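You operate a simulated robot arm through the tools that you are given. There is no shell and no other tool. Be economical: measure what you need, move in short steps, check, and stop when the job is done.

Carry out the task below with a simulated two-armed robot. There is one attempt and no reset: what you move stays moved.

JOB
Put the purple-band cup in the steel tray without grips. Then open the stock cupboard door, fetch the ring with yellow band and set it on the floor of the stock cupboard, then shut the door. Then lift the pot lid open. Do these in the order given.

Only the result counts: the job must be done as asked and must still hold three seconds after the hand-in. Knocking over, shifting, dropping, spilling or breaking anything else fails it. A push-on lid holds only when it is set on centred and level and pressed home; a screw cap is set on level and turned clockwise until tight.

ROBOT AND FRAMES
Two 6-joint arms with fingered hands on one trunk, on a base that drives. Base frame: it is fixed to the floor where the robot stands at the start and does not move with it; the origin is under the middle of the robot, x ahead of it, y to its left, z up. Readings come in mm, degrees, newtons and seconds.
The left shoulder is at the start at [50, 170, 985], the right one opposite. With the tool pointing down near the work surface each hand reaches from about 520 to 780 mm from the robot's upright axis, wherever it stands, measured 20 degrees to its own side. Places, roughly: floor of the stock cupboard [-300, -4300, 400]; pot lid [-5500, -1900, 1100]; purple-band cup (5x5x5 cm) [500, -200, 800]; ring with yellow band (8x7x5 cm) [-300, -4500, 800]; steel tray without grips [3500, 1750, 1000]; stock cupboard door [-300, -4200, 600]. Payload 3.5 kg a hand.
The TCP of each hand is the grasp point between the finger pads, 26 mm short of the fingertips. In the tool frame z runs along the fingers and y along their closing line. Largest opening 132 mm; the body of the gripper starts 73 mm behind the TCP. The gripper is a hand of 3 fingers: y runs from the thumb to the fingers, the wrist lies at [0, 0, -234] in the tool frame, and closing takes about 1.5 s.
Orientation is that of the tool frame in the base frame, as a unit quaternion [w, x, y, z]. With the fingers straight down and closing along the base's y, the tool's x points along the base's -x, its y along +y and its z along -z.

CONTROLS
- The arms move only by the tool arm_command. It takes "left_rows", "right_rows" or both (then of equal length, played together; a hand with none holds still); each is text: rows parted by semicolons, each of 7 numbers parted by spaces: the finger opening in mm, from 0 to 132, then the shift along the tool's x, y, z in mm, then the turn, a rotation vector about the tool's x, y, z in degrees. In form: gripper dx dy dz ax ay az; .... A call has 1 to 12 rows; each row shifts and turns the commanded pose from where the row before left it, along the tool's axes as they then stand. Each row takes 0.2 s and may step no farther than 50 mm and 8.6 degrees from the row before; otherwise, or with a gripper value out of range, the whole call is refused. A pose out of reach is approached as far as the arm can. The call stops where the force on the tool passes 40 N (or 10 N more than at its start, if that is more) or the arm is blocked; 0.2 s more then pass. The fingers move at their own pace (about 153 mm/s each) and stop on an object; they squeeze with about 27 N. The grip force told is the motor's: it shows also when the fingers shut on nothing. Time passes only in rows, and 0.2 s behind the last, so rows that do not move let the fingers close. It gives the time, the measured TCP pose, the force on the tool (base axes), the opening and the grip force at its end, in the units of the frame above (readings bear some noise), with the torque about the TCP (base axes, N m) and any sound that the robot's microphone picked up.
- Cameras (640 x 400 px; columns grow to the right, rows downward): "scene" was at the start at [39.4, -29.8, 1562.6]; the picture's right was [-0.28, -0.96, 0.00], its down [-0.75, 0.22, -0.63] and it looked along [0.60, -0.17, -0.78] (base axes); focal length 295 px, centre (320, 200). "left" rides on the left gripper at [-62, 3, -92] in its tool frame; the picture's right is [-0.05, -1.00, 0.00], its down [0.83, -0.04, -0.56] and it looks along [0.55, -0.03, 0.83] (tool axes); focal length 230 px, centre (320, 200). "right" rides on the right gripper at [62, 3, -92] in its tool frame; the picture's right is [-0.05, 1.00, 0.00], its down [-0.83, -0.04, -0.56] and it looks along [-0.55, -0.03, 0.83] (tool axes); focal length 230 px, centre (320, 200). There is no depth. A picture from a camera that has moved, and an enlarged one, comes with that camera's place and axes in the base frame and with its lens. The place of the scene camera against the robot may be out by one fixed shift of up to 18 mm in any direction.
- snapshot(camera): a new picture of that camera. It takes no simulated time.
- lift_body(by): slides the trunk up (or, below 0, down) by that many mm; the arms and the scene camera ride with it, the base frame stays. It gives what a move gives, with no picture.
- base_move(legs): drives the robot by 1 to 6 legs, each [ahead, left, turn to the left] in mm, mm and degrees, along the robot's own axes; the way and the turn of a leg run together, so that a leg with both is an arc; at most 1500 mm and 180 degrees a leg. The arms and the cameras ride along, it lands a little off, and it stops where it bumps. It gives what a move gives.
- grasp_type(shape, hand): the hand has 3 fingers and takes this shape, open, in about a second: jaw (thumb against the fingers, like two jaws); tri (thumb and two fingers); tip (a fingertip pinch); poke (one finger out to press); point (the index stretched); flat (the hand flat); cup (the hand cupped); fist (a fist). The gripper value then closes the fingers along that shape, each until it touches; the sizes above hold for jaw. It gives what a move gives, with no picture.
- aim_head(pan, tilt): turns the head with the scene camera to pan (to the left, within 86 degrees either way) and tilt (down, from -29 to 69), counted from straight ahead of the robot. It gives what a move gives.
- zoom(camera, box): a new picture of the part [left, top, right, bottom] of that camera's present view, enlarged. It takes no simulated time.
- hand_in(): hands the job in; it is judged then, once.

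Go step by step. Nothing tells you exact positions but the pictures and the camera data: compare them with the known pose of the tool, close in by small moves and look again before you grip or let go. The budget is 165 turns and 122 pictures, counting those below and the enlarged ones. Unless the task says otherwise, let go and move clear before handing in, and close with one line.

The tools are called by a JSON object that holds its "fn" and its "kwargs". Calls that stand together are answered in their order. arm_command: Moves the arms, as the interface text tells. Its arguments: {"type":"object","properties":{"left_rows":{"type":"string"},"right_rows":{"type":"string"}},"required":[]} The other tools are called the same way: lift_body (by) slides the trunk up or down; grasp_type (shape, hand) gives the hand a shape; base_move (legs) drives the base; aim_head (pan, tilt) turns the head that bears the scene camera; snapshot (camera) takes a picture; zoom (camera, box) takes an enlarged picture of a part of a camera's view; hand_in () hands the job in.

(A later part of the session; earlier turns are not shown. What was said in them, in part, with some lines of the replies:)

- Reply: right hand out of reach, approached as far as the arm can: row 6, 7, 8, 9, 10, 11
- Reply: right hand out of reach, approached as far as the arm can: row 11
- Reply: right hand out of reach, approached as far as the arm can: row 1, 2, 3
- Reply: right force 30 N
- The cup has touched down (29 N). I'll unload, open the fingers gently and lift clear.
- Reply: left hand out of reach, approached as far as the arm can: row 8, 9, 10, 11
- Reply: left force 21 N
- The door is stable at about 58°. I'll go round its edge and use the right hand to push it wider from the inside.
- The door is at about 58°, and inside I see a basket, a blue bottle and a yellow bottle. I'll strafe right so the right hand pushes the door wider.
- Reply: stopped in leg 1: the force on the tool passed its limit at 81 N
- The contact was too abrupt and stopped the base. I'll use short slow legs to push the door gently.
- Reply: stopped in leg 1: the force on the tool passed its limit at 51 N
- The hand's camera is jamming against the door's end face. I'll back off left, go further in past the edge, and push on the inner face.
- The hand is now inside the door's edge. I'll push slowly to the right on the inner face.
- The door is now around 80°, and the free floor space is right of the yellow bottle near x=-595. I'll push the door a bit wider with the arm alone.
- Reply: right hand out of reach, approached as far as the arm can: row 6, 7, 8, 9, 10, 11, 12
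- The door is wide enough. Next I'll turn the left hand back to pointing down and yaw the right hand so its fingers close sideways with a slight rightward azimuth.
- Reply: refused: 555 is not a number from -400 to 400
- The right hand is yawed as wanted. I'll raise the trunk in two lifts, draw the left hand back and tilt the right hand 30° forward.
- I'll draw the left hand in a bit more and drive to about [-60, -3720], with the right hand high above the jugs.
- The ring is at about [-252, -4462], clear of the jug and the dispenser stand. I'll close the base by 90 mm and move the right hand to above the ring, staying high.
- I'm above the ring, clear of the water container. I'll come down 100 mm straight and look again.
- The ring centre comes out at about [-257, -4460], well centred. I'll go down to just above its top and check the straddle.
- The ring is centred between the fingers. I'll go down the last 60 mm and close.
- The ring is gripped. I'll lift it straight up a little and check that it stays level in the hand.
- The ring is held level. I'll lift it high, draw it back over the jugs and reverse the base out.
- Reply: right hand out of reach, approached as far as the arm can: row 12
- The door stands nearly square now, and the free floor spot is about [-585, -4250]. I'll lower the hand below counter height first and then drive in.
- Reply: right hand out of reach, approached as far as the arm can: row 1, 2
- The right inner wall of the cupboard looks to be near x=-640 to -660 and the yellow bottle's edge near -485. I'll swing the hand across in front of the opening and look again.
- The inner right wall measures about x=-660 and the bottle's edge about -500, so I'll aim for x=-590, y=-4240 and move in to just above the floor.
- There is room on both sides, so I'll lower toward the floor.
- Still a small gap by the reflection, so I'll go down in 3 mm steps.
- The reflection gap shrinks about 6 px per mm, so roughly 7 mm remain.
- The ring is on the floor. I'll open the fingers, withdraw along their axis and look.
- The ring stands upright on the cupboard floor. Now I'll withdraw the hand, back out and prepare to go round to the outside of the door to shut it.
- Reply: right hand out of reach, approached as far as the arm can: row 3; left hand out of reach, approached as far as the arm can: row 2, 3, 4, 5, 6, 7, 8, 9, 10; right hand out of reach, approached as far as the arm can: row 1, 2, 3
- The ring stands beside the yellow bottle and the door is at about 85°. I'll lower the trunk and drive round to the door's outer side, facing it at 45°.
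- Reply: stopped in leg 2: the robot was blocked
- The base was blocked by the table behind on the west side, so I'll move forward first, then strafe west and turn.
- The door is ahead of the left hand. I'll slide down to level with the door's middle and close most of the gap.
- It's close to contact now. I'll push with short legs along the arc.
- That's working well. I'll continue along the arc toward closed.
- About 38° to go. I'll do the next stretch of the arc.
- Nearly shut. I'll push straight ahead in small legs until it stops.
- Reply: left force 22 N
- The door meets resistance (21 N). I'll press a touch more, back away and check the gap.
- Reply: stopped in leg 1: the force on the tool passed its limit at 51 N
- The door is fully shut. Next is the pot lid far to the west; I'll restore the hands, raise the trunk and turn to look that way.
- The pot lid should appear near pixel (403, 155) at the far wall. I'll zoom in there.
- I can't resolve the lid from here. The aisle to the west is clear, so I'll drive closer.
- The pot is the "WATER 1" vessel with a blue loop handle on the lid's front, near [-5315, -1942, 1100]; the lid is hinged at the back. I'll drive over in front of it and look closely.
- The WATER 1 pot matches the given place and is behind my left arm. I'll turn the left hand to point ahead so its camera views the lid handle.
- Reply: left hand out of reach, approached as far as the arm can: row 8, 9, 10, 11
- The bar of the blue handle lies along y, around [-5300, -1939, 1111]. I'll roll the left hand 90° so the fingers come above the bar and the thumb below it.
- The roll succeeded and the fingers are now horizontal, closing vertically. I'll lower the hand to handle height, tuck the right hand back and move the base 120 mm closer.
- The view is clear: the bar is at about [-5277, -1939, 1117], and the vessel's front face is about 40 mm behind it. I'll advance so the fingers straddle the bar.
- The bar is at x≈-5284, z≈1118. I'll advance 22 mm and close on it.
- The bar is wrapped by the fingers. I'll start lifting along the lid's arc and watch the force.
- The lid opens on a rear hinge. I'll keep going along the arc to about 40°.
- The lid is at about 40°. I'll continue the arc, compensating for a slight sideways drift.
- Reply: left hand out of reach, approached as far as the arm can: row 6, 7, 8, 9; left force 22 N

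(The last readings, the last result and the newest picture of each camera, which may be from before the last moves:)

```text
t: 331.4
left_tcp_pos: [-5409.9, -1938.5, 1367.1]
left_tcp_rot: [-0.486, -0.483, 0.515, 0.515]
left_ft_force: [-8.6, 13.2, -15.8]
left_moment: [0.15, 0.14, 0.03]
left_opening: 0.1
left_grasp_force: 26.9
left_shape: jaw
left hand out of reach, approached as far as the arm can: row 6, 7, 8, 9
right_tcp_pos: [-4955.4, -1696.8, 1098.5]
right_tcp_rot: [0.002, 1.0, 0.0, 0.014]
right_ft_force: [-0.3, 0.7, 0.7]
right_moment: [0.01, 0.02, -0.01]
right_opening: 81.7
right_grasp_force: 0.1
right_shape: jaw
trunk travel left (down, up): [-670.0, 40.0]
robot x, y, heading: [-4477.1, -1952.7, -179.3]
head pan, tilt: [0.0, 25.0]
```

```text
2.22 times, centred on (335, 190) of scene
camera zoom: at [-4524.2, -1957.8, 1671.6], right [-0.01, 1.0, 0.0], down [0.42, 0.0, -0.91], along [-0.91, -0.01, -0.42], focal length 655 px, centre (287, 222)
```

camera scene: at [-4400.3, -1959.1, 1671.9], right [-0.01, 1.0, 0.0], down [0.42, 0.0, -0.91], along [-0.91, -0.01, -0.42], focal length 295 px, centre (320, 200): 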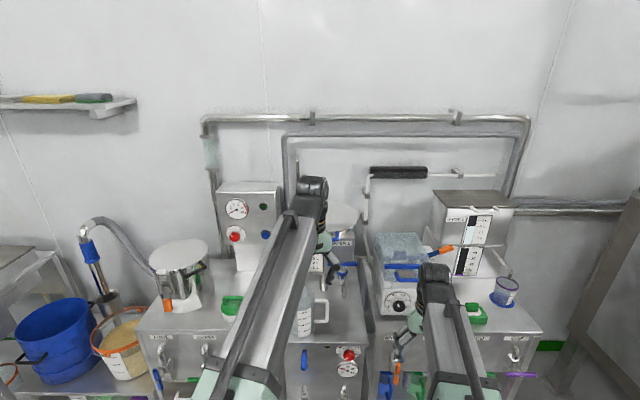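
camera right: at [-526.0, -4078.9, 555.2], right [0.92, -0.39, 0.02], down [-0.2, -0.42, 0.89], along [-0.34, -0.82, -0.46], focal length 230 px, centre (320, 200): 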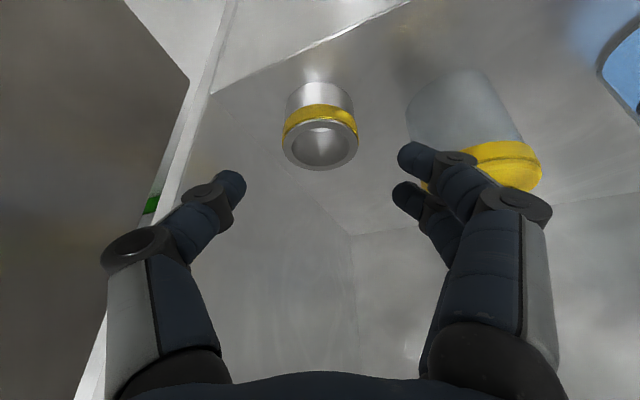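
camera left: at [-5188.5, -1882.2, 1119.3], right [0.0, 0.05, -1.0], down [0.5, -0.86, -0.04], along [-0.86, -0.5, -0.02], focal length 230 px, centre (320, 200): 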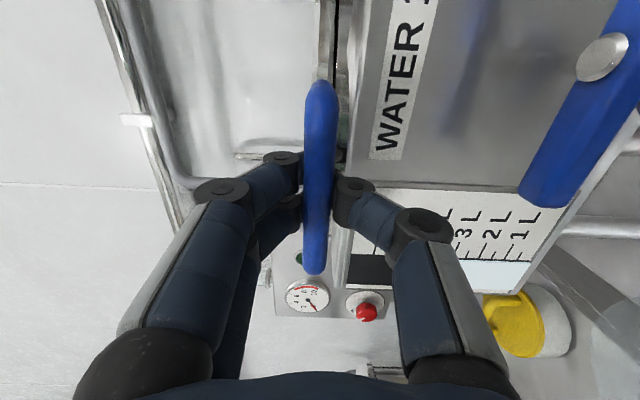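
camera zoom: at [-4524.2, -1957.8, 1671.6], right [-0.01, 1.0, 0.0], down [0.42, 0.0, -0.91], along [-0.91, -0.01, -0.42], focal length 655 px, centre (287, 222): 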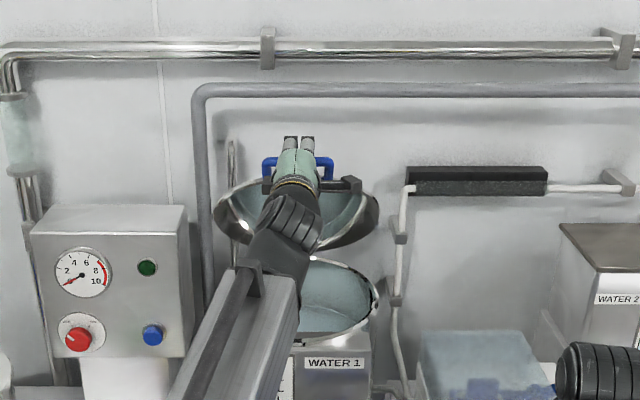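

The arm's reach ends at about 57°. I'll use small alternating trunk lifts and base moves to follow the arc further.

{"fn": "lift_body", "kwargs": {"by": 8}}

{"fn": "base_move", "kwargs": {"legs": [[16, 0, 0]]}}

{"fn": "lift_body", "kwargs": {"by": 9}}

{"fn": "base_move", "kwargs": {"legs": [[20, 0, 0]]}}

{"fn": "lift_body", "kwargs": {"by": 9}}

{"fn": "base_move", "kwargs": {"legs": [[22, 0, 0]]}}

{"fn": "zoom", "kwargs": {"camera": "scene", "box": [250, 100, 420, 280]}}

```text
t: 331.9
left_tcp_pos: [-5412.2, -1938.0, 1372.9]
left_tcp_rot: [-0.486, -0.483, 0.516, 0.514]
left_ft_force: [-17.0, 13.7, -23.5]
left_moment: [0.14, 0.19, -0.01]
left_opening: 0.0
left_grasp_force: 26.8
left_shape: jaw
right_tcp_pos: [-4957.7, -1697.1, 1105.9]
right_tcp_rot: [0.003, 1.0, 0.001, 0.015]
right_ft_force: [0.2, 0.1, 0.9]
right_moment: [0.02, -0.04, -0.02]
right_opening: 81.7
right_grasp_force: 0.0
right_shape: jaw
trunk travel left (down, up): [-678.0, 32.0]
robot x, y, heading: [-4476.4, -1948.7, -179.5]
head pan, tilt: [0.0, 25.0]
```

```text
t: 332.7
left_tcp_pos: [-5424.5, -1944.2, 1376.8]
left_tcp_rot: [-0.488, -0.483, 0.514, 0.515]
left_ft_force: [-5.1, -0.1, -9.6]
left_moment: [0.03, 0.1, 0.04]
left_opening: 0.2
left_grasp_force: 26.9
left_shape: jaw
right_tcp_pos: [-4971.0, -1698.9, 1107.3]
right_tcp_rot: [0.002, 1.0, 0.001, 0.013]
right_ft_force: [-0.9, -0.4, 0.0]
right_moment: [0.02, -0.01, 0.0]
right_opening: 81.6
right_grasp_force: 0.1
right_shape: jaw
trunk travel left (down, up): [-678.0, 32.0]
robot x, y, heading: [-4491.0, -1950.5, -179.3]
head pan, tilt: [0.0, 25.0]
```

```text
t: 333.3
left_tcp_pos: [-5426.7, -1944.1, 1381.5]
left_tcp_rot: [-0.486, -0.486, 0.515, 0.512]
left_ft_force: [-10.9, -0.7, -19.9]
left_moment: [0.01, 0.16, 0.04]
left_opening: 0.0
left_grasp_force: 26.9
left_shape: jaw
right_tcp_pos: [-4973.7, -1698.1, 1116.0]
right_tcp_rot: [0.001, 1.0, 0.002, 0.014]
right_ft_force: [-0.1, 0.7, -0.6]
right_moment: [0.0, -0.01, 0.0]
right_opening: 81.5
right_grasp_force: 0.2
right_shape: jaw
trunk travel left (down, up): [-687.0, 23.0]
robot x, y, heading: [-4490.9, -1956.4, -179.5]
head pan, tilt: [0.0, 25.0]
```

```text
t: 334.1
left_tcp_pos: [-5444.2, -1943.8, 1388.4]
left_tcp_rot: [-0.487, -0.483, 0.513, 0.515]
left_ft_force: [-1.7, -0.3, -5.7]
left_moment: [-0.01, 0.03, 0.01]
left_opening: 0.3
left_grasp_force: 27.0
left_shape: jaw
right_tcp_pos: [-4990.8, -1698.9, 1116.7]
right_tcp_rot: [0.002, 1.0, 0.002, 0.012]
right_ft_force: [0.0, 0.9, 0.0]
right_moment: [0.04, -0.05, -0.02]
right_opening: 81.4
right_grasp_force: 0.0
right_shape: jaw
trunk travel left (down, up): [-687.0, 23.0]
robot x, y, heading: [-4512.7, -1954.0, -179.4]
head pan, tilt: [0.0, 25.0]
```

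```text
t: 334.7
left_tcp_pos: [-5445.9, -1943.3, 1393.7]
left_tcp_rot: [-0.486, -0.484, 0.515, 0.515]
left_ft_force: [-7.8, 0.0, -19.2]
left_moment: [0.01, 0.11, 0.0]
left_opening: 0.0
left_grasp_force: 27.1
left_shape: jaw
right_tcp_pos: [-4993.3, -1698.6, 1123.8]
right_tcp_rot: [0.002, 1.0, 0.001, 0.013]
right_ft_force: [0.2, -0.3, -0.1]
right_moment: [0.03, -0.01, 0.0]
right_opening: 81.6
right_grasp_force: 0.1
right_shape: jaw
trunk travel left (down, up): [-696.0, 14.0]
robot x, y, heading: [-4512.2, -1954.6, -179.5]
head pan, tilt: [0.0, 25.0]
```

```text
t: 335.5
left_tcp_pos: [-5464.5, -1943.0, 1398.3]
left_tcp_rot: [-0.488, -0.482, 0.514, 0.516]
left_ft_force: [-0.7, 0.5, -3.0]
left_moment: [0.0, 0.04, 0.01]
left_opening: 0.1
left_grasp_force: 27.6
left_shape: jaw
right_tcp_pos: [-5012.9, -1699.3, 1125.6]
right_tcp_rot: [0.002, 1.0, 0.002, 0.012]
right_ft_force: [0.0, -0.1, -0.6]
right_moment: [0.05, -0.05, 0.01]
right_opening: 81.8
right_grasp_force: 0.2
right_shape: jaw
trunk travel left (down, up): [-696.0, 14.0]
robot x, y, heading: [-4534.4, -1952.8, -179.6]
head pan, tilt: [0.0, 25.0]
```

```text
2.22 times, centred on (335, 190) of scene
camera zoom: at [-4580.2, -1961.1, 1697.9], right [-0.01, 1.0, 0.0], down [0.42, 0.0, -0.91], along [-0.91, -0.01, -0.42], focal length 655 px, centre (287, 222)
```

zoom: 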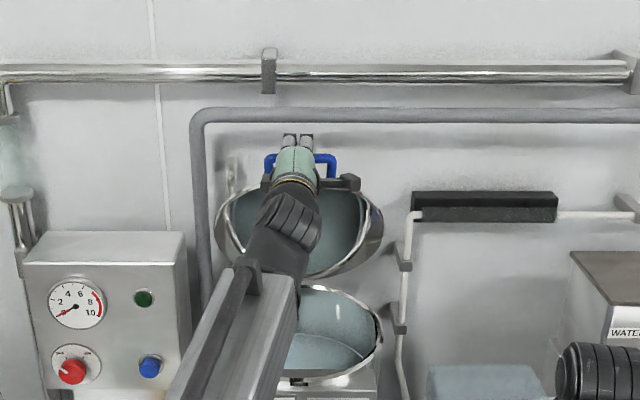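

The arc fits a hinge at [-5600, 1113] with radius 316, so the lid is at about 65°. I'll raise the right hand out of the way and continue toward vertical.

{"fn": "arm_command", "kwargs": {"right_rows": "82 10 0 -40 0 0 0;82 10 0 -40 0 0 0;82 0 0 -20 0 0 0", "left_rows": "0 0 4 0 0 0 0;0 0 4 0 0 0 0;0 0 0 0 0 0 0"}}

{"fn": "base_move", "kwargs": {"legs": [[18, 0, 0], [18, 0, 0]]}}

{"fn": "lift_body", "kwargs": {"by": 8}}

{"fn": "base_move", "kwargs": {"legs": [[20, 0, 0], [18, 0, 0]]}}

{"fn": "lift_body", "kwargs": {"by": 6}}

{"fn": "base_move", "kwargs": {"legs": [[20, 0, 0], [18, 0, 0]]}}

{"fn": "zoom", "kwargs": {"camera": "scene", "box": [250, 100, 420, 280]}}

```text
t: 336.3
left_tcp_pos: [-5465.8, -1943.1, 1401.7]
left_tcp_rot: [-0.487, -0.482, 0.514, 0.515]
left_ft_force: [-7.0, 1.1, -17.7]
left_moment: [0.0, 0.11, 0.02]
left_opening: 0.0
left_grasp_force: 27.0
left_shape: jaw
right_tcp_pos: [-5016.5, -1694.8, 1174.3]
right_tcp_rot: [0.002, 1.0, 0.002, 0.012]
right_ft_force: [-0.3, 0.3, 0.2]
right_moment: [-0.02, 0.01, 0.0]
right_opening: 81.5
right_grasp_force: 0.0
right_shape: jaw
right hand out of reach, approached as far as the arm can: row 2, 3
trunk travel left (down, up): [-696.0, 14.0]
robot x, y, heading: [-4531.9, -1953.6, -179.3]
head pan, tilt: [0.0, 25.0]
```

```text
t: 337.4
left_tcp_pos: [-5500.4, -1944.3, 1405.9]
left_tcp_rot: [-0.488, -0.482, 0.512, 0.517]
left_ft_force: [-0.7, -1.1, 0.1]
left_moment: [0.0, 0.03, 0.0]
left_opening: 0.0
left_grasp_force: 27.1
left_shape: jaw
right_tcp_pos: [-5052.1, -1695.5, 1172.7]
right_tcp_rot: [0.001, 1.0, 0.002, 0.01]
right_ft_force: [-0.6, 0.1, -1.0]
right_moment: [0.0, -0.03, -0.01]
right_opening: 81.5
right_grasp_force: 0.0
right_shape: jaw
trunk travel left (down, up): [-696.0, 14.0]
robot x, y, heading: [-4566.6, -1952.5, -179.5]
head pan, tilt: [0.0, 25.0]
```

```text
t: 338.0
left_tcp_pos: [-5498.6, -1944.6, 1415.8]
left_tcp_rot: [-0.489, -0.482, 0.512, 0.516]
left_ft_force: [-1.6, 0.7, -2.3]
left_moment: [-0.01, 0.02, -0.01]
left_opening: 0.1
left_grasp_force: 26.5
left_shape: jaw
right_tcp_pos: [-5049.7, -1694.7, 1182.6]
right_tcp_rot: [0.001, 1.0, 0.001, 0.01]
right_ft_force: [-0.1, -0.7, 0.2]
right_moment: [0.0, 0.03, -0.01]
right_opening: 81.7
right_grasp_force: 0.1
right_shape: jaw
trunk travel left (down, up): [-704.0, 6.0]
robot x, y, heading: [-4565.9, -1950.9, -179.4]
head pan, tilt: [0.0, 25.0]
```

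```text
t: 339.2
left_tcp_pos: [-5538.8, -1944.1, 1413.8]
left_tcp_rot: [-0.488, -0.481, 0.514, 0.516]
left_ft_force: [0.2, 0.4, -0.5]
left_moment: [-0.03, 0.01, -0.03]
left_opening: 0.0
left_grasp_force: 26.4
left_shape: jaw
right_tcp_pos: [-5090.2, -1697.1, 1181.9]
right_tcp_rot: [0.002, 1.0, 0.002, 0.01]
right_ft_force: [0.0, 0.0, -0.6]
right_moment: [-0.01, -0.02, -0.01]
right_opening: 81.5
right_grasp_force: 0.0
right_shape: jaw
trunk travel left (down, up): [-704.0, 6.0]
robot x, y, heading: [-4608.1, -1954.7, -179.6]
head pan, tilt: [0.0, 25.0]
```

```text
t: 339.7
left_tcp_pos: [-5535.6, -1945.0, 1420.4]
left_tcp_rot: [-0.489, -0.482, 0.513, 0.516]
left_ft_force: [-1.1, -0.2, -3.4]
left_moment: [-0.03, 0.24, 0.02]
left_opening: 0.0
left_grasp_force: 27.0
left_shape: jaw
right_tcp_pos: [-5087.4, -1696.4, 1189.1]
right_tcp_rot: [0.002, 1.0, 0.002, 0.01]
right_ft_force: [1.0, -0.3, -0.1]
right_moment: [0.01, 0.0, 0.01]
right_opening: 81.4
right_grasp_force: 0.1
right_shape: jaw
trunk travel left (down, up): [-710.0, 0.0]
robot x, y, heading: [-4607.9, -1953.9, -179.2]
head pan, tilt: [0.0, 25.0]
```

```text
t: 340.9
left_tcp_pos: [-5574.2, -1945.0, 1421.9]
left_tcp_rot: [-0.488, -0.482, 0.512, 0.517]
left_ft_force: [-0.6, -0.1, 5.1]
left_moment: [-0.02, -0.24, 0.03]
left_opening: 0.1
left_grasp_force: 27.0
left_shape: jaw
right_tcp_pos: [-5126.0, -1697.2, 1189.0]
right_tcp_rot: [0.002, 1.0, 0.001, 0.01]
right_ft_force: [1.1, 0.0, -0.2]
right_moment: [-0.01, -0.01, 0.01]
right_opening: 81.7
right_grasp_force: 0.1
right_shape: jaw
trunk travel left (down, up): [-710.0, 0.0]
robot x, y, heading: [-4646.3, -1953.6, -179.4]
head pan, tilt: [0.0, 25.0]
```

```text
2.22 times, centred on (335, 190) of scene
camera zoom: at [-4690.4, -1962.2, 1711.8], right [-0.01, 1.0, 0.0], down [0.42, 0.0, -0.91], along [-0.91, -0.01, -0.42], focal length 655 px, centre (287, 222)
```

zoom: 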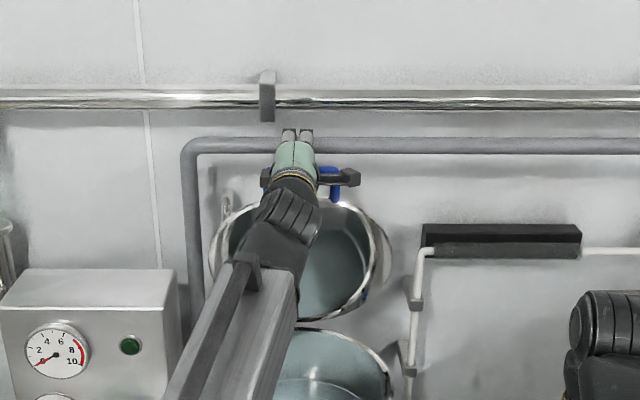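

The lid is at about 85°. I'll push slightly past vertical.

{"fn": "base_move", "kwargs": {"legs": [[18, 0, 0], [18, 0, 0], [15, 0, 0]]}}

{"fn": "snapshot", "kwargs": {"camera": "left"}}

```text
t: 342.6
left_tcp_pos: [-5622.9, -1946.9, 1431.3]
left_tcp_rot: [-0.492, -0.477, 0.509, 0.521]
left_ft_force: [-1.4, -1.1, 4.4]
left_moment: [-0.06, -0.17, -0.05]
left_opening: 0.1
left_grasp_force: 27.2
left_shape: jaw
right_tcp_pos: [-5176.8, -1697.2, 1189.3]
right_tcp_rot: [0.001, 1.0, 0.002, 0.01]
right_ft_force: [0.8, -0.5, 0.1]
right_moment: [0.0, 0.02, -0.01]
right_opening: 81.7
right_grasp_force: 0.1
right_shape: jaw
trunk travel left (down, up): [-710.0, 0.0]
robot x, y, heading: [-4695.8, -1953.2, -179.4]
head pan, tilt: [0.0, 25.0]
stopped in leg 3: the force on the tool passed its limit at 46 N (the readings are from after the stop); the commanded pose is now the measured one
```

```text
15 pictures are left
camera left: at [-5527.2, -1889.7, 1431.1], right [-0.02, 0.05, -1.0], down [0.5, -0.86, -0.05], along [-0.87, -0.5, -0.01], focal length 230 px, centre (320, 200)
```

left: 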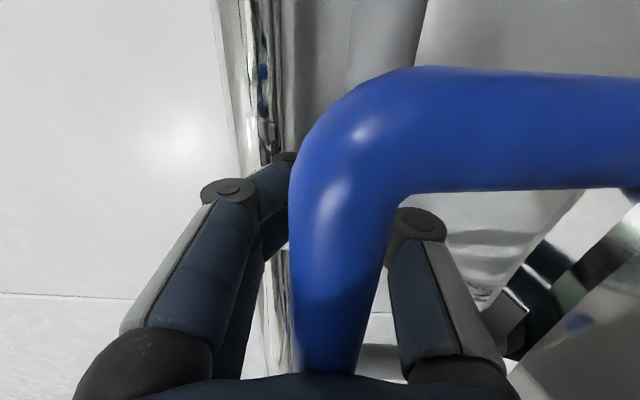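

The handle has slid into the palm and my fingertips touched the pipe behind, so the lid seems near its stop. I'll open the fingers and back off a little to see if it holds.

{"fn": "arm_command", "kwargs": {"left_rows": "60 0 0 -5 0 0 0;60 0 0 0 0 0 0;60 0 0 0 0 0 0;60 0 0 -15 0 0 0;60 0 0 -15 0 0 0;60 0 0 -15 0 0 0;60 0 0 0 0 0 0"}}

{"fn": "snapshot", "kwargs": {"camera": "left"}}

```text
t: 344.2
left_tcp_pos: [-5570.4, -1947.8, 1427.2]
left_tcp_rot: [-0.49, -0.477, 0.51, 0.521]
left_ft_force: [3.7, 2.9, 13.4]
left_moment: [0.07, -0.35, 0.49]
left_opening: 55.0
left_grasp_force: 0.1
left_shape: jaw
right_tcp_pos: [-5176.3, -1697.4, 1190.1]
right_tcp_rot: [0.001, 1.0, 0.001, 0.009]
right_ft_force: [0.0, 0.2, -0.4]
right_moment: [0.0, 0.03, 0.02]
right_opening: 81.3
right_grasp_force: 0.2
right_shape: jaw
trunk travel left (down, up): [-710.0, 0.0]
robot x, y, heading: [-4696.8, -1953.5, -179.3]
head pan, tilt: [0.0, 25.0]
```

```text
14 pictures are left
camera left: at [-5475.5, -1891.3, 1429.3], right [-0.02, 0.05, -1.0], down [0.5, -0.86, -0.05], along [-0.87, -0.5, -0.01], focal length 230 px, centre (320, 200)
```

left: 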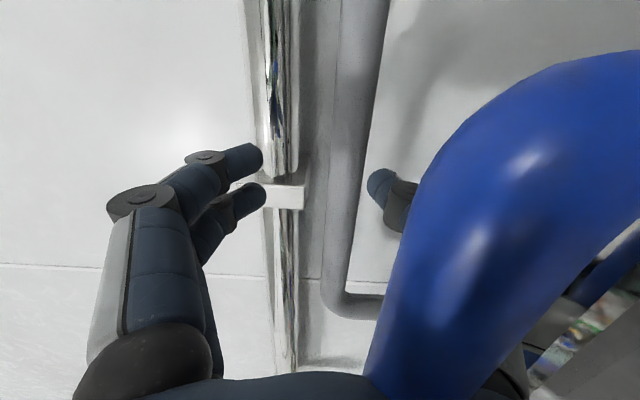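

The lid falls back against my left palm, so it needs to go past vertical, and the left fingers can't go further because of the pipe. I'll hold it there and bring the right hand, pointed forward and closed, to push the lid's inner face.

{"fn": "arm_command", "kwargs": {"right_rows": "40 0 0 0 0 -8.2 0;40 0 0 0 0 -8.2 0;40 0 0 0 0 -8.2 0;40 0 0 0 0 -8.2 0;40 0 0 0 0 -8.2 0;0 0 0 0 0 -8.2 0;0 0 0 0 0 -8.2 0;0 0 0 0 0 -8.2 0;0 0 0 0 0 -8.2 0;0 0 0 0 0 -8.2 0;0 0 0 0 0 -8 0;0 0 0 0 0 0 0"}}

{"fn": "snapshot", "kwargs": {"camera": "scene"}}

```text
t: 346.8
left_tcp_pos: [-5572.1, -1950.4, 1429.1]
left_tcp_rot: [-0.491, -0.478, 0.509, 0.521]
left_ft_force: [1.4, 4.4, 8.1]
left_moment: [0.11, -0.22, 0.47]
left_opening: 56.4
left_grasp_force: 0.0
left_shape: jaw
right_tcp_pos: [-5370.8, -1631.4, 1275.2]
right_tcp_rot: [0.003, 0.714, 0.0, -0.7]
right_ft_force: [-0.4, -0.3, -0.1]
right_moment: [0.05, -0.02, -0.02]
right_opening: 0.0
right_grasp_force: 27.7
right_shape: jaw
right hand out of reach, approached as far as the arm can: row 3, 4, 5, 6, 7, 8, 9, 10, 11
trunk travel left (down, up): [-710.0, 0.0]
robot x, y, heading: [-4691.1, -1952.6, -179.6]
head pan, tilt: [0.0, 25.0]
```

```text
13 pictures are left
camera scene: at [-4738.9, -1961.7, 1711.9], right [-0.01, 1.0, 0.0], down [0.42, 0.0, -0.91], along [-0.91, -0.01, -0.42], focal length 295 px, centre (320, 200)
```

scene: 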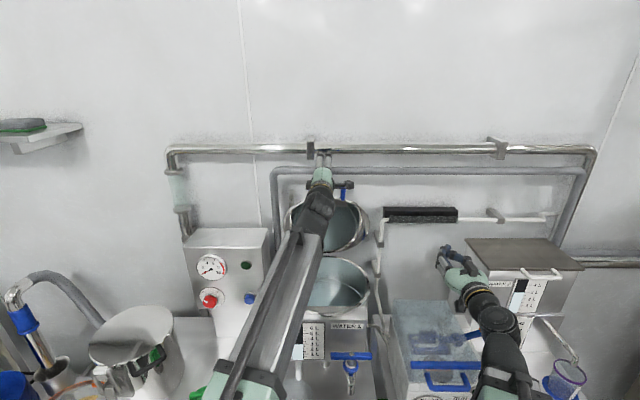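

The right hand is pointing ahead at [-5371, -1631, 1275]. I'll slide it over in front of the open lid, below the left hand, and advance near its inner face.

{"fn": "arm_command", "kwargs": {"right_rows": "0 0 38 0 0 0 0;0 0 38 0 0 0 0;0 0 38 0 0 0 0;0 0 38 0 0 0 0;0 0 38 0 0 0 0;0 0 38 0 0 0 0;0 -8 0 25 0 0 0;0 -8 0 25 0 0 0;0 0 0 25 0 0 0;0 0 0 0 0 0 0"}}

{"fn": "snapshot", "kwargs": {"camera": "scene"}}

```text
t: 349.0
left_tcp_pos: [-5572.7, -1947.7, 1429.1]
left_tcp_rot: [-0.49, -0.477, 0.51, 0.521]
left_ft_force: [1.7, 5.3, 9.4]
left_moment: [0.07, -0.29, 0.46]
left_opening: 56.8
left_grasp_force: 0.0
left_shape: jaw
right_tcp_pos: [-5472.4, -1853.4, 1295.5]
right_tcp_rot: [0.003, 0.713, 0.0, -0.701]
right_ft_force: [-0.2, 0.3, -0.1]
right_moment: [0.02, -0.02, -0.01]
right_opening: 0.0
right_grasp_force: 27.2
right_shape: jaw
right hand out of reach, approached as far as the arm can: row 1, 2, 3
trunk travel left (down, up): [-710.0, 0.0]
robot x, y, heading: [-4697.4, -1954.5, -179.2]
head pan, tilt: [0.0, 25.0]
```

```text
12 pictures are left
camera scene: at [-4738.8, -1961.8, 1711.9], right [-0.01, 1.0, 0.0], down [0.42, 0.0, -0.91], along [-0.91, -0.01, -0.42], focal length 295 px, centre (320, 200)
```

scene: 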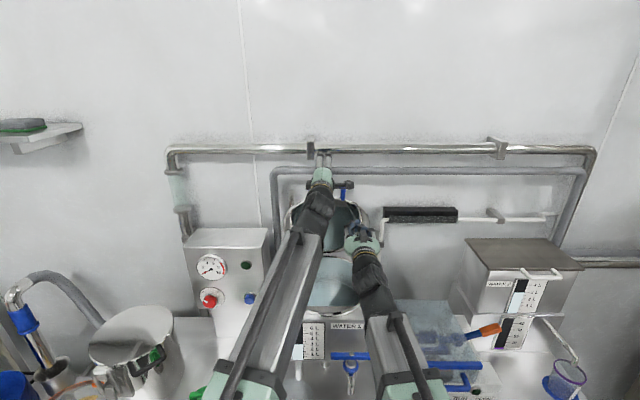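

The right hand is lined up with the lid. I'll push forward gently.

{"fn": "arm_command", "kwargs": {"right_rows": "0 0 0 12 0 0 0;0 0 0 12 0 0 0;0 0 0 12 0 0 0;0 0 0 12 0 0 0;0 0 0 12 0 0 0;0 0 0 12 0 0 0;0 0 0 12 0 0 0;0 0 0 12 0 0 0;0 0 0 12 0 0 0;0 0 0 0 0 0 0"}}

{"fn": "zoom", "kwargs": {"camera": "scene", "box": [260, 130, 430, 290]}}

```text
t: 350.0
left_tcp_pos: [-5571.3, -1951.4, 1436.2]
left_tcp_rot: [-0.494, -0.474, 0.507, 0.523]
left_ft_force: [-7.0, -1.4, 16.6]
left_moment: [-0.1, -0.27, -0.01]
left_opening: 53.5
left_grasp_force: 0.0
left_shape: jaw
right_tcp_pos: [-5518.0, -1854.4, 1293.8]
right_tcp_rot: [0.001, 0.714, -0.001, -0.7]
right_ft_force: [16.3, -0.9, -1.0]
right_moment: [0.0, 0.19, -0.09]
right_opening: 0.0
right_grasp_force: 27.0
right_shape: jaw
trunk travel left (down, up): [-710.0, 0.0]
robot x, y, heading: [-4693.3, -1954.2, -179.5]
head pan, tilt: [0.0, 25.0]
stopped in row 5 (right hand): the force on the tool passed its limit at 45 N (the readings are from after the stop); the commanded pose is now the measured one
```

```text
2.50 times, centred on (345, 210) of scene
camera zoom: at [-4737.2, -1963.1, 1712.1], right [-0.01, 1.0, 0.0], down [0.42, 0.0, -0.91], along [-0.91, -0.01, -0.42], focal length 737 px, centre (258, 175)
```

zoom: 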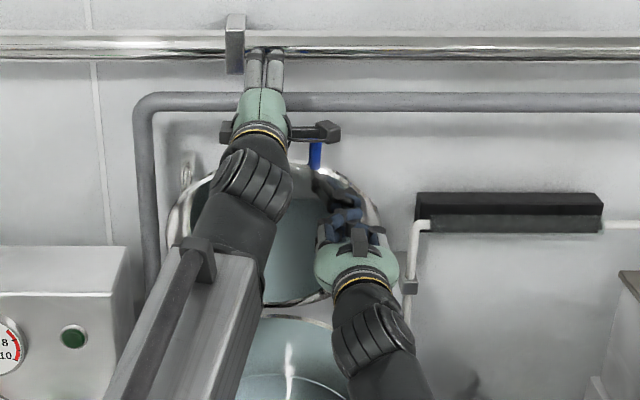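

The right hand now supports the lid, but the left thumb is jamming the handle. I'll withdraw the left hand from the loop while the right holds.

{"fn": "arm_command", "kwargs": {"left_rows": "70 0 0 -10 0 0 0;70 0 0 -15 0 0 0;70 0 0 -20 0 0 0;70 0 0 -25 0 0 0;70 0 0 -30 0 0 0;70 0 0 0 0 0 0"}}

{"fn": "zoom", "kwargs": {"camera": "scene", "box": [260, 130, 430, 290]}}

```text
t: 350.5
left_tcp_pos: [-5562.3, -1953.0, 1439.1]
left_tcp_rot: [-0.496, -0.472, 0.505, 0.525]
left_ft_force: [-9.3, 0.6, 15.7]
left_moment: [-0.09, 0.18, -0.04]
left_opening: 60.1
left_grasp_force: 0.0
left_shape: jaw
right_tcp_pos: [-5515.7, -1854.9, 1291.0]
right_tcp_rot: [0.002, 0.715, 0.0, -0.699]
right_ft_force: [17.1, -0.8, -1.9]
right_moment: [0.01, 0.18, -0.09]
right_opening: 0.2
right_grasp_force: 26.7
right_shape: jaw
trunk travel left (down, up): [-710.0, 0.0]
robot x, y, heading: [-4698.7, -1955.4, -179.5]
head pan, tilt: [0.0, 25.0]
stopped in row 2 (right hand): the force on the tool passed its limit at 42 N (the readings are from after the stop); the commanded pose is now the measured one
```

```text
2.50 times, centred on (345, 210) of scene
camera zoom: at [-4736.9, -1962.9, 1712.0], right [-0.01, 1.0, 0.0], down [0.42, 0.0, -0.91], along [-0.91, -0.01, -0.42], focal length 737 px, centre (258, 175)
```

zoom: 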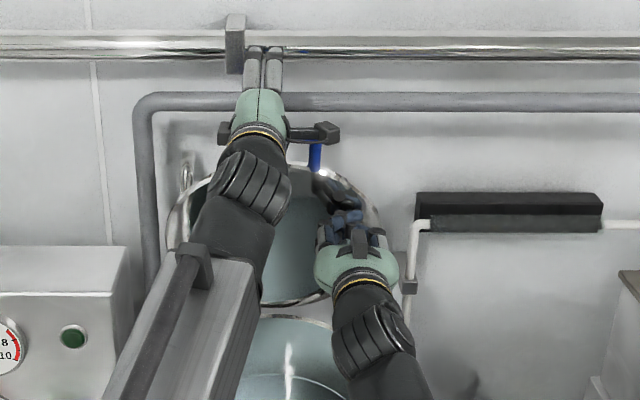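

The left thumb is hooking the bar because the hand sits about 24 mm too high relative to it. I'll ease the right hand back a little, lower the left hand to centre the bar, and then withdraw it.

{"fn": "arm_command", "kwargs": {"left_rows": "62 0 0 0 0 0 0;62 0 0 0 0 0 0;62 0 -8 0 0 0 0;62 0 -8 0 0 0 0;64 0 -6 0 0 0 0;64 0 0 0 0 0 0", "right_rows": "0 0 0 -7 0 0 0;0 0 0 -7 0 0 0;0 0 0 0 0 0 0;0 0 0 0 0 0 0;0 0 0 0 0 0 0;0 0 0 0 0 0 0"}}

{"fn": "snapshot", "kwargs": {"camera": "left"}}

```text
t: 351.6
left_tcp_pos: [-5560.9, -1953.4, 1428.7]
left_tcp_rot: [-0.498, -0.47, 0.502, 0.528]
left_ft_force: [1.3, -0.9, 21.9]
left_moment: [-0.2, -1.05, 0.06]
left_opening: 59.3
left_grasp_force: 0.1
left_shape: jaw
right_tcp_pos: [-5503.1, -1854.6, 1290.9]
right_tcp_rot: [0.003, 0.716, 0.0, -0.698]
right_ft_force: [6.4, -0.1, -1.7]
right_moment: [-0.04, 0.1, -0.08]
right_opening: 0.0
right_grasp_force: 26.9
right_shape: jaw
trunk travel left (down, up): [-710.0, 0.0]
robot x, y, heading: [-4691.7, -1955.7, -179.1]
head pan, tilt: [0.0, 25.0]
stopped in row 5 (left hand): the force on the tool passed its limit at 42 N (the readings are from after the stop); the commanded pose is now the measured one
```

```text
9 pictures are left
camera left: at [-5466.2, -1897.1, 1425.5], right [-0.05, 0.05, -1.0], down [0.5, -0.86, -0.07], along [-0.87, -0.5, 0.02], focal length 230 px, centre (320, 200)
```

left: 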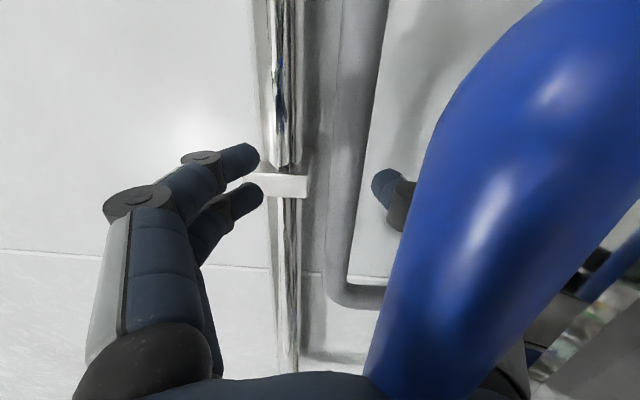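

Lowering is limited by the thumb's knuckle. I'll combine a slow withdrawal with slight lowering.

{"fn": "arm_command", "kwargs": {"left_rows": "60 0 2 -8 0 0 0;60 0 -2 -10 0 0 0;60 0 -3 -10 0 0 0;60 0 -3 -10 0 0 0;60 0 -3 -10 0 0 0;60 0 -3 -10 0 0 0;60 0 0 -10 0 0 0;60 0 0 -10 0 0 0;60 0 0 0 0 0 0"}}

```text
t: 352.2
left_tcp_pos: [-5549.5, -1956.8, 1428.2]
left_tcp_rot: [-0.5, -0.468, 0.503, 0.527]
left_ft_force: [-7.3, -0.3, 13.8]
left_moment: [-0.05, 0.02, 0.0]
left_opening: 53.9
left_grasp_force: 0.1
left_shape: jaw
right_tcp_pos: [-5500.9, -1856.5, 1287.6]
right_tcp_rot: [0.002, 0.718, -0.001, -0.696]
right_ft_force: [15.0, -1.5, -2.0]
right_moment: [0.0, 0.16, -0.16]
right_opening: 0.2
right_grasp_force: 27.2
right_shape: jaw
trunk travel left (down, up): [-710.0, 0.0]
robot x, y, heading: [-4693.5, -1953.2, -179.4]
head pan, tilt: [0.0, 25.0]
stopped in row 2 (right hand): the force on the tool passed its limit at 43 N (the readings are from after the stop); the commanded pose is now the measured one
```

The thumb jams between the lid edge and the bar. I'll ease the right hand back, raise the left slightly to unjam and then withdraw on a descending path.

{"fn": "arm_command", "kwargs": {"left_rows": "60 0 0 0 0 0 0;60 0 4 0 0 0 0;60 0 3 0 0 0 0;60 0 0 -8 0 0 0;60 0 -1 -8 0 0 0;60 0 -2 -8 0 0 0;60 0 -3 -8 0 0 0;60 0 -3 -8 0 0 0;60 0 -4 -8 0 0 0;60 0 -4 -8 0 0 0;60 0 -3 -10 0 0 0;60 0 0 -15 0 0 0", "right_rows": "0 0 0 -6 0 0 0;0 0 0 -4 0 0 0;0 0 0 0 0 0 0;0 0 0 0 0 0 0;0 0 0 0 0 0 0;0 0 0 0 0 0 0;0 0 0 0 0 0 0;0 0 0 0 0 0 0;0 0 0 0 0 0 0;0 0 0 0 0 0 0;0 0 0 0 0 0 0;0 0 0 0 0 0 0"}}

```text
t: 353.4
left_tcp_pos: [-5538.5, -1956.1, 1423.5]
left_tcp_rot: [-0.497, -0.472, 0.506, 0.523]
left_ft_force: [-16.9, 2.1, -8.9]
left_moment: [0.14, 1.83, 0.17]
left_opening: 55.1
left_grasp_force: 0.0
left_shape: jaw
right_tcp_pos: [-5492.3, -1856.1, 1282.1]
right_tcp_rot: [0.001, 0.722, -0.002, -0.692]
right_ft_force: [14.2, -2.7, -8.9]
right_moment: [-0.13, 0.07, -0.22]
right_opening: 0.0
right_grasp_force: 26.8
right_shape: jaw
trunk travel left (down, up): [-710.0, 0.0]
robot x, y, heading: [-4697.8, -1953.2, -179.3]
head pan, tilt: [0.0, 25.0]
stopped in row 6 (left hand): the force on the tool passed its limit at 44 N (the readings are from after the stop); the commanded pose is now the measured one
```

The force shows the bar now pressing the thumb down, so I can lower more before withdrawing further.

{"fn": "arm_command", "kwargs": {"left_rows": "60 0 -5 2 0 0 0;60 0 -5 1 0 0 0;60 0 -4 0 0 0 0;60 0 -3 -6 0 0 0;60 0 -3 -8 0 0 0;60 0 -3 -8 0 0 0;60 0 -3 -8 0 0 0;60 0 -3 -8 0 0 0;60 0 -2 -8 0 0 0;60 0 0 -10 0 0 0;60 0 0 -10 0 0 0;60 0 0 -10 0 0 0"}}

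{"fn": "snapshot", "kwargs": {"camera": "left"}}

```text
t: 354.4
left_tcp_pos: [-5533.6, -1956.0, 1421.7]
left_tcp_rot: [-0.5, -0.467, 0.502, 0.53]
left_ft_force: [-5.7, 0.5, 15.9]
left_moment: [0.01, -0.07, 0.06]
left_opening: 52.5
left_grasp_force: 0.0
left_shape: jaw
right_tcp_pos: [-5488.8, -1855.5, 1283.3]
right_tcp_rot: [0.002, 0.721, -0.002, -0.693]
right_ft_force: [12.6, -0.3, -2.5]
right_moment: [0.0, 0.19, -0.22]
right_opening: 0.0
right_grasp_force: 27.2
right_shape: jaw
trunk travel left (down, up): [-710.0, 0.0]
robot x, y, heading: [-4694.9, -1955.3, -179.3]
head pan, tilt: [0.0, 25.0]
stopped in row 4 (left hand): the force on the tool passed its limit at 42 N (the readings are from after the stop); the commanded pose is now the measured one
```

```text
8 pictures are left
camera left: at [-5438.4, -1899.9, 1418.2], right [-0.06, 0.05, -1.0], down [0.5, -0.86, -0.07], along [-0.87, -0.5, 0.03], focal length 230 px, centre (320, 200)
```

left: 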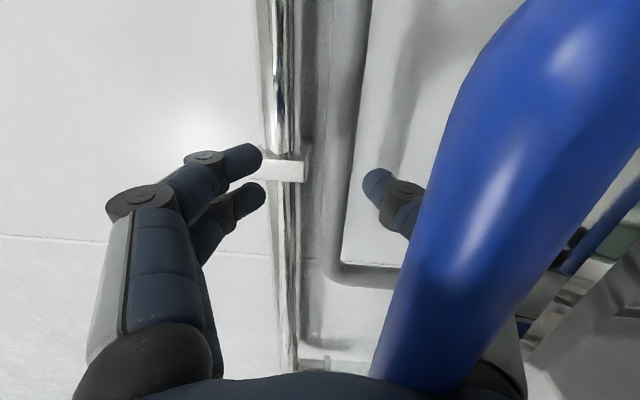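

The thumb slopes, so it must leave along its own axis. I'll raise a few mm to unload it and then withdraw with a constant downward slope.

{"fn": "arm_command", "kwargs": {"left_rows": "56 0 3 0 0 0 0;56 0 3 0 0 0 0;56 0 2 0 0 0 0;56 0 -1.5 -5 0 0 0;56 0 -1.8 -5 0 0 0;56 0 -1.8 -5 0 0 0;56 0 -1.8 -5 0 0 0;56 0 -1.8 -5 0 0 0;56 0 -1.8 -5 0 0 0;56 0 -1.8 -5 0 0 0;56 0 -1.8 -5 0 0 0;56 0 -1.8 -5 0 0 0"}}

```text
t: 355.5
left_tcp_pos: [-5529.8, -1956.8, 1420.6]
left_tcp_rot: [-0.499, -0.469, 0.503, 0.527]
left_ft_force: [-15.6, 2.0, -2.1]
left_moment: [0.09, 1.36, 0.12]
left_opening: 49.5
left_grasp_force: 0.0
left_shape: jaw
right_tcp_pos: [-5490.8, -1855.5, 1281.0]
right_tcp_rot: [0.0, 0.723, -0.003, -0.691]
right_ft_force: [17.9, 0.5, -6.4]
right_moment: [-0.09, 0.1, -0.26]
right_opening: 0.0
right_grasp_force: 26.3
right_shape: jaw
trunk travel left (down, up): [-710.0, 0.0]
robot x, y, heading: [-4696.2, -1957.4, -179.6]
head pan, tilt: [0.0, 25.0]
stopped in row 5 (right hand): the force on the tool passed its limit at 44 N (the readings are from after the stop); the commanded pose is now the measured one
```

I'll go back up: the left hand pushes the lid toward 82° with the right hand following behind to hold it there, where the loop gives more clearance.

{"fn": "arm_command", "kwargs": {"left_rows": "50 0 2 4 0 0 0;50 0 2 7 0 0 0;50 0 2 7 0 0 0;50 0 2 7 0 0 0;50 0 2 7 0 0 0;50 0 1.5 7 0 0 0;50 0 1.5 7 0 0 0;50 0 1 7 0 0 0;50 0 1 7 0 0 0;50 0 1 7 0 0 0;50 0 1 7 0 0 0;50 0 0 5 0 0 0", "right_rows": "0 0 0 0 0 0 0;0 0 0 0 0 0 0;0 0 0 2 0 0 0;0 0 0 3 0 0 0;0 0 0 3 0 0 0;0 0 0 3 0 0 0;0 0 0 3 0 0 0;0 0 0 3 0 0 0;0 0 0 3 0 0 0;0 0 0 3 0 0 0;0 0 0 3 0 0 0;0 0 0 3 0 0 0"}}

{"fn": "zoom", "kwargs": {"camera": "scene", "box": [260, 130, 430, 290]}}

```text
t: 358.1
left_tcp_pos: [-5607.9, -1952.5, 1443.7]
left_tcp_rot: [-0.5, -0.468, 0.502, 0.528]
left_ft_force: [2.3, -1.3, 0.3]
left_moment: [-0.04, -0.07, 0.02]
left_opening: 50.5
left_grasp_force: 0.1
left_shape: jaw
right_tcp_pos: [-5519.2, -1856.7, 1280.7]
right_tcp_rot: [0.0, 0.722, -0.003, -0.692]
right_ft_force: [0.1, 0.2, -0.3]
right_moment: [-0.02, -0.04, -0.01]
right_opening: 0.0
right_grasp_force: 27.6
right_shape: jaw
trunk travel left (down, up): [-710.0, 0.0]
robot x, y, heading: [-4693.4, -1954.0, -179.4]
head pan, tilt: [0.0, 25.0]
```

```text
2.50 times, centred on (345, 210) of scene
camera zoom: at [-4739.6, -1962.9, 1711.9], right [-0.01, 1.0, 0.0], down [0.42, 0.0, -0.91], along [-0.91, -0.01, -0.42], focal length 737 px, centre (258, 175)
```

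zoom: 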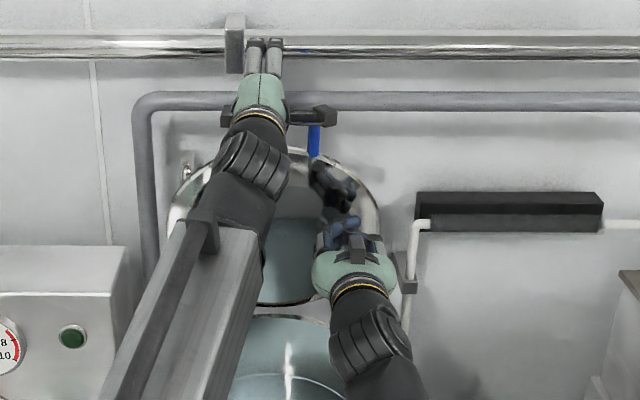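

Everything is unloaded now. I'll advance the right hand until it just touches the lid.

{"fn": "arm_command", "kwargs": {"right_rows": "0 0 0 4 0 0 0;0 0 0 4 0 0 0;0 0 0 4 0 0 0;0 0 0 4 0 0 0;0 0 0 0 0 0 0"}}

```text
t: 359.3
left_tcp_pos: [-5607.2, -1950.8, 1442.9]
left_tcp_rot: [-0.499, -0.469, 0.502, 0.528]
left_ft_force: [0.2, 0.2, 0.9]
left_moment: [-0.04, -0.13, 0.0]
left_opening: 50.4
left_grasp_force: 0.0
left_shape: jaw
right_tcp_pos: [-5536.3, -1857.2, 1279.7]
right_tcp_rot: [0.001, 0.722, -0.003, -0.691]
right_ft_force: [-0.7, -1.3, -0.1]
right_moment: [0.05, 0.01, 0.03]
right_opening: 0.1
right_grasp_force: 26.8
right_shape: jaw
trunk travel left (down, up): [-710.0, 0.0]
robot x, y, heading: [-4695.6, -1954.9, -179.7]
head pan, tilt: [0.0, 25.0]
```

{"fn": "arm_command", "kwargs": {"right_rows": "0 0 0 4 0 0 0;0 0 0 4 0 0 0;0 0 0 4 0 0 0;0 0 0 4 0 0 0;0 0 0 4 0 0 0;0 0 0 0 0 0 0"}}

```text
t: 360.7
left_tcp_pos: [-5603.0, -1953.4, 1447.1]
left_tcp_rot: [-0.501, -0.467, 0.502, 0.528]
left_ft_force: [-16.8, -4.6, 19.3]
left_moment: [-0.26, 0.3, -0.14]
left_opening: 41.7
left_grasp_force: 0.0
left_shape: jaw
right_tcp_pos: [-5551.7, -1855.0, 1281.0]
right_tcp_rot: [0.0, 0.722, -0.003, -0.692]
right_ft_force: [29.7, 5.3, -2.2]
right_moment: [0.01, 0.11, 0.02]
right_opening: 0.1
right_grasp_force: 27.3
right_shape: jaw
trunk travel left (down, up): [-710.0, 0.0]
robot x, y, heading: [-4695.8, -1952.1, -179.5]
head pan, tilt: [0.0, 25.0]
```

I now think the thumb's knuckle sits behind the lid's edge. Closing the fingers draws the knuckle up, so I'll close, level the hand with the bar, draw back 40 mm so the knuckle clears the edge, and only then open.

{"fn": "arm_command", "kwargs": {"left_rows": "0 0 0 0 0 0 0;0 0 -3 0 0 0 0;0 0 -4 0 0 0 0;0 0 -4 0 0 0 0;0 0 -2 0 0 0 0;0 0 0 0 0 0 0;0 0 0 -8 0 0 0;0 0 0 -8 0 0 0;0 0 0 -8 0 0 0;0 0 0 -8 0 0 0;0 0 0 -6 0 0 0;0 0 0 0 0 0 0", "right_rows": "0 0 0 -4 0 0 0;0 0 0 -3 0 0 0;0 0 0 0 0 0 0;0 0 0 0 0 0 0;0 0 0 0 0 0 0;0 0 0 0 0 0 0;0 0 0 0 0 0 0;0 0 0 0 0 0 0;0 0 0 0 0 0 0;0 0 0 0 0 0 0;0 0 0 0 0 0 0;0 0 0 0 0 0 0"}}

{"fn": "snapshot", "kwargs": {"camera": "left"}}

```text
t: 363.3
left_tcp_pos: [-5569.9, -1954.7, 1425.5]
left_tcp_rot: [-0.498, -0.47, 0.504, 0.526]
left_ft_force: [1.7, 0.2, 2.4]
left_moment: [0.02, -0.16, 0.0]
left_opening: 0.0
left_grasp_force: 27.2
left_shape: jaw
right_tcp_pos: [-5548.4, -1856.2, 1280.6]
right_tcp_rot: [0.002, 0.722, -0.001, -0.691]
right_ft_force: [-0.5, 0.2, 0.5]
right_moment: [0.0, 0.02, 0.01]
right_opening: 0.1
right_grasp_force: 26.6
right_shape: jaw
trunk travel left (down, up): [-710.0, 0.0]
robot x, y, heading: [-4692.3, -1955.6, -179.4]
head pan, tilt: [0.0, 25.0]
```

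```text
6 pictures are left
camera left: at [-5474.6, -1897.8, 1424.0], right [-0.05, 0.05, -1.0], down [0.5, -0.86, -0.07], along [-0.87, -0.5, 0.02], focal length 230 px, centre (320, 200)
```

left: 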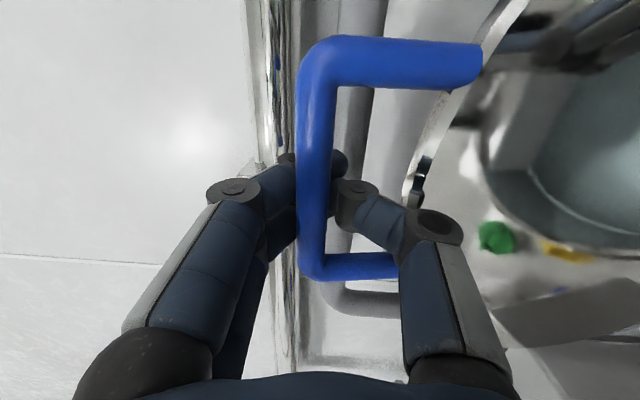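

The bar is now cleanly at my left fingertips with no load, and the lid is at about 84°. I'll push both hands forward together to take it past vertical.

{"fn": "arm_command", "kwargs": {"left_rows": "0 0 1 6 0 0 0;0 0 0 6 0 0 0;0 0 0 6 0 0 0;0 0 0 6 0 0 0;0 0 0 6 0 0 0;0 0 0 5 0 0 0;0 0 0 0 0 0 0", "right_rows": "0 0 0 4 0 0 0;0 0 0 4 0 0 0;0 0 0 4 0 0 0;0 0 0 4 0 0 0;0 0 0 4 0 0 0;0 0 0 4 0 0 0;0 0 0 0 0 0 0"}}

```text
t: 364.9
left_tcp_pos: [-5604.9, -1952.6, 1430.6]
left_tcp_rot: [-0.499, -0.468, 0.503, 0.528]
left_ft_force: [1.9, -1.7, 5.0]
left_moment: [-0.06, -0.2, -0.01]
left_opening: 0.0
left_grasp_force: 26.9
left_shape: jaw
right_tcp_pos: [-5572.6, -1856.8, 1278.1]
right_tcp_rot: [0.001, 0.723, -0.002, -0.691]
right_ft_force: [-0.4, 0.5, -0.6]
right_moment: [0.0, -0.01, -0.01]
right_opening: 0.0
right_grasp_force: 27.1
right_shape: jaw
trunk travel left (down, up): [-710.0, 0.0]
robot x, y, heading: [-4693.7, -1953.6, -179.4]
head pan, tilt: [0.0, 25.0]
```

{"fn": "arm_command", "kwargs": {"left_rows": "0 0 0 5 0 0 0;0 0 0 5 0 0 0;0 0 0 0 0 0 0;0 0 0 0 0 0 0;0 0 0 0 0 0 0;0 0 0 0 0 0 0", "right_rows": "0 0 0 4 0 0 0;0 0 0 4 0 0 0;0 0 0 4 0 0 0;0 0 0 4 0 0 0;0 0 0 3 0 0 0;0 0 0 0 0 0 0"}}

{"fn": "snapshot", "kwargs": {"camera": "left"}}

```text
t: 365.9
left_tcp_pos: [-5614.7, -1951.1, 1432.1]
left_tcp_rot: [-0.499, -0.47, 0.503, 0.527]
left_ft_force: [-10.8, 1.2, 3.5]
left_moment: [0.0, -0.07, 0.06]
left_opening: 0.0
left_grasp_force: 26.8
left_shape: jaw
right_tcp_pos: [-5582.0, -1855.6, 1278.4]
right_tcp_rot: [0.001, 0.723, -0.003, -0.691]
right_ft_force: [19.8, 0.9, 1.1]
right_moment: [0.02, 0.03, 0.1]
right_opening: 0.1
right_grasp_force: 27.6
right_shape: jaw
trunk travel left (down, up): [-710.0, 0.0]
robot x, y, heading: [-4696.4, -1952.3, -179.2]
head pan, tilt: [0.0, 25.0]
stopped in row 4 (right hand): the force on the tool passed its limit at 45 N (the readings are from after the stop); the commanded pose is now the measured one
```

```text
5 pictures are left
camera left: at [-5519.2, -1895.6, 1429.5], right [-0.05, 0.05, -1.0], down [0.5, -0.86, -0.07], along [-0.86, -0.5, 0.02], focal length 230 px, centre (320, 200)
```

left: 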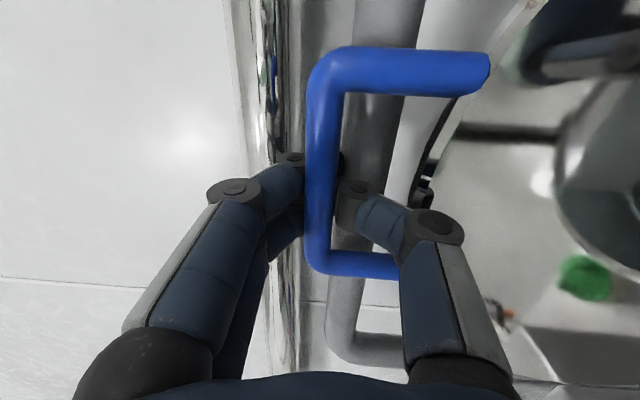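

The lid is slightly past vertical with the bar still at the fingertips. I'll open the left hand and withdraw it while the right keeps light contact.

{"fn": "arm_command", "kwargs": {"left_rows": "60 0 0 0 0 0 0;60 0 0 0 0 0 0;60 0 0 0 0 0 0;60 0 0 -8 0 0 0;60 0 0 -10 0 0 0;60 0 0 -12 0 0 0;60 0 0 -15 0 0 0;60 0 0 -20 0 0 0;60 0 0 -30 0 0 0;60 0 0 -30 0 0 0;60 0 0 0 0 0 0"}}

{"fn": "snapshot", "kwargs": {"camera": "left"}}

```text
t: 368.3
left_tcp_pos: [-5491.3, -1960.3, 1422.7]
left_tcp_rot: [-0.499, -0.47, 0.503, 0.526]
left_ft_force: [0.6, 0.9, -0.2]
left_moment: [-0.02, 0.0, -0.02]
left_opening: 59.6
left_grasp_force: 0.1
left_shape: jaw
right_tcp_pos: [-5584.9, -1856.2, 1276.5]
right_tcp_rot: [0.0, 0.723, -0.003, -0.691]
right_ft_force: [-0.6, 0.8, 0.1]
right_moment: [-0.03, 0.0, -0.02]
right_opening: 0.0
right_grasp_force: 26.6
right_shape: jaw
trunk travel left (down, up): [-710.0, 0.0]
robot x, y, heading: [-4690.6, -1953.5, -179.6]
head pan, tilt: [0.0, 25.0]
```

```text
4 pictures are left
camera left: at [-5395.6, -1903.2, 1421.4], right [-0.05, 0.05, -1.0], down [0.5, -0.86, -0.07], along [-0.86, -0.5, 0.02], focal length 230 px, centre (320, 200)
```

left: 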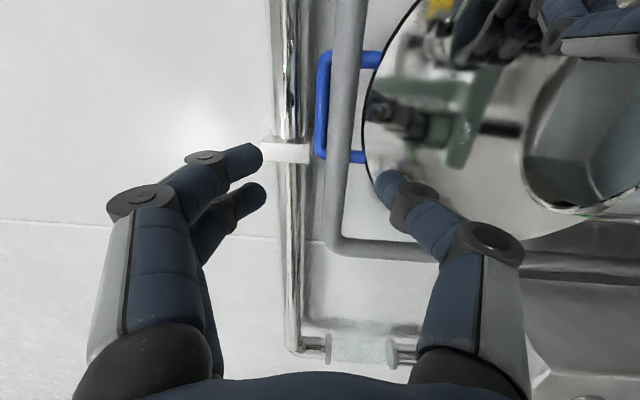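

The left hand is free and the lid has tipped back past vertical on its own, with no load on the right hand. I'll withdraw both hands.

{"fn": "arm_command", "kwargs": {"left_rows": "60 0 0 -15 0 0 0;60 0 0 -20 0 0 0;60 0 0 -30 0 0 0;60 0 0 -30 0 0 0;60 0 0 -30 0 0 0;60 0 0 -30 0 0 0;60 0 0 0 0 0 0", "right_rows": "0 0 0 -15 0 0 0;0 0 0 -20 0 0 0;0 0 0 -30 0 0 0;0 0 0 -30 0 0 0;0 0 0 -30 0 0 0;0 0 0 -30 0 0 0;0 0 0 0 0 0 0"}}

{"fn": "base_move", "kwargs": {"legs": [[-350, 0, 0]]}}

{"fn": "snapshot", "kwargs": {"camera": "scene"}}

```text
t: 369.9
left_tcp_pos: [-5337.4, -1970.1, 1413.7]
left_tcp_rot: [-0.498, -0.47, 0.504, 0.527]
left_ft_force: [-0.1, 0.6, 0.2]
left_moment: [0.01, 0.03, -0.02]
left_opening: 59.6
left_grasp_force: 0.0
left_shape: jaw
right_tcp_pos: [-5429.6, -1855.5, 1283.9]
right_tcp_rot: [0.0, 0.723, -0.004, -0.691]
right_ft_force: [-0.6, 1.0, 0.6]
right_moment: [-0.01, 0.01, 0.05]
right_opening: 0.0
right_grasp_force: 26.9
right_shape: jaw
trunk travel left (down, up): [-710.0, 0.0]
robot x, y, heading: [-4693.0, -1954.4, -179.4]
head pan, tilt: [0.0, 25.0]
```

```text
t: 372.1
left_tcp_pos: [-4981.2, -1967.3, 1415.6]
left_tcp_rot: [-0.499, -0.469, 0.503, 0.527]
left_ft_force: [1.1, 0.4, 0.7]
left_moment: [0.01, -0.02, 0.01]
left_opening: 59.4
left_grasp_force: 0.1
left_shape: jaw
right_tcp_pos: [-5075.9, -1852.6, 1284.5]
right_tcp_rot: [0.001, 0.723, -0.003, -0.69]
right_ft_force: [-0.3, -0.2, 1.6]
right_moment: [-0.02, -0.04, -0.01]
right_opening: 0.1
right_grasp_force: 27.1
right_shape: jaw
trunk travel left (down, up): [-710.0, 0.0]
robot x, y, heading: [-4343.4, -1952.0, -179.7]
head pan, tilt: [0.0, 25.0]
```

```text
3 pictures are left
camera scene: at [-4385.2, -1959.5, 1711.9], right [-0.01, 1.0, 0.0], down [0.42, 0.0, -0.91], along [-0.91, -0.01, -0.42], focal length 295 px, centre (320, 200)
```

scene: 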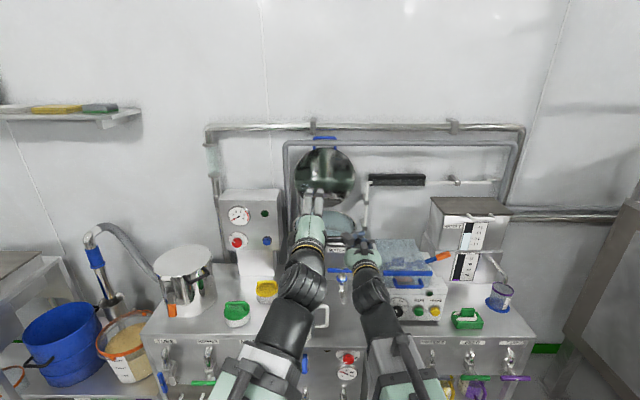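

The pot lid stands fully open against the back and holds by itself. The cup is in the tray, the ring is on the cupboard floor with the door shut, and both hands are clear, so I'm handing in.

{"fn": "hand_in", "kwargs": {}}

```text
The job is handed in.
```

I put the purple-band cup in the steel tray, set the yellow-band ring on the cupboard floor and shut the door, then opened the pot lid, in that order, and handed the job in. The lid was standing open by itself when I last looked.
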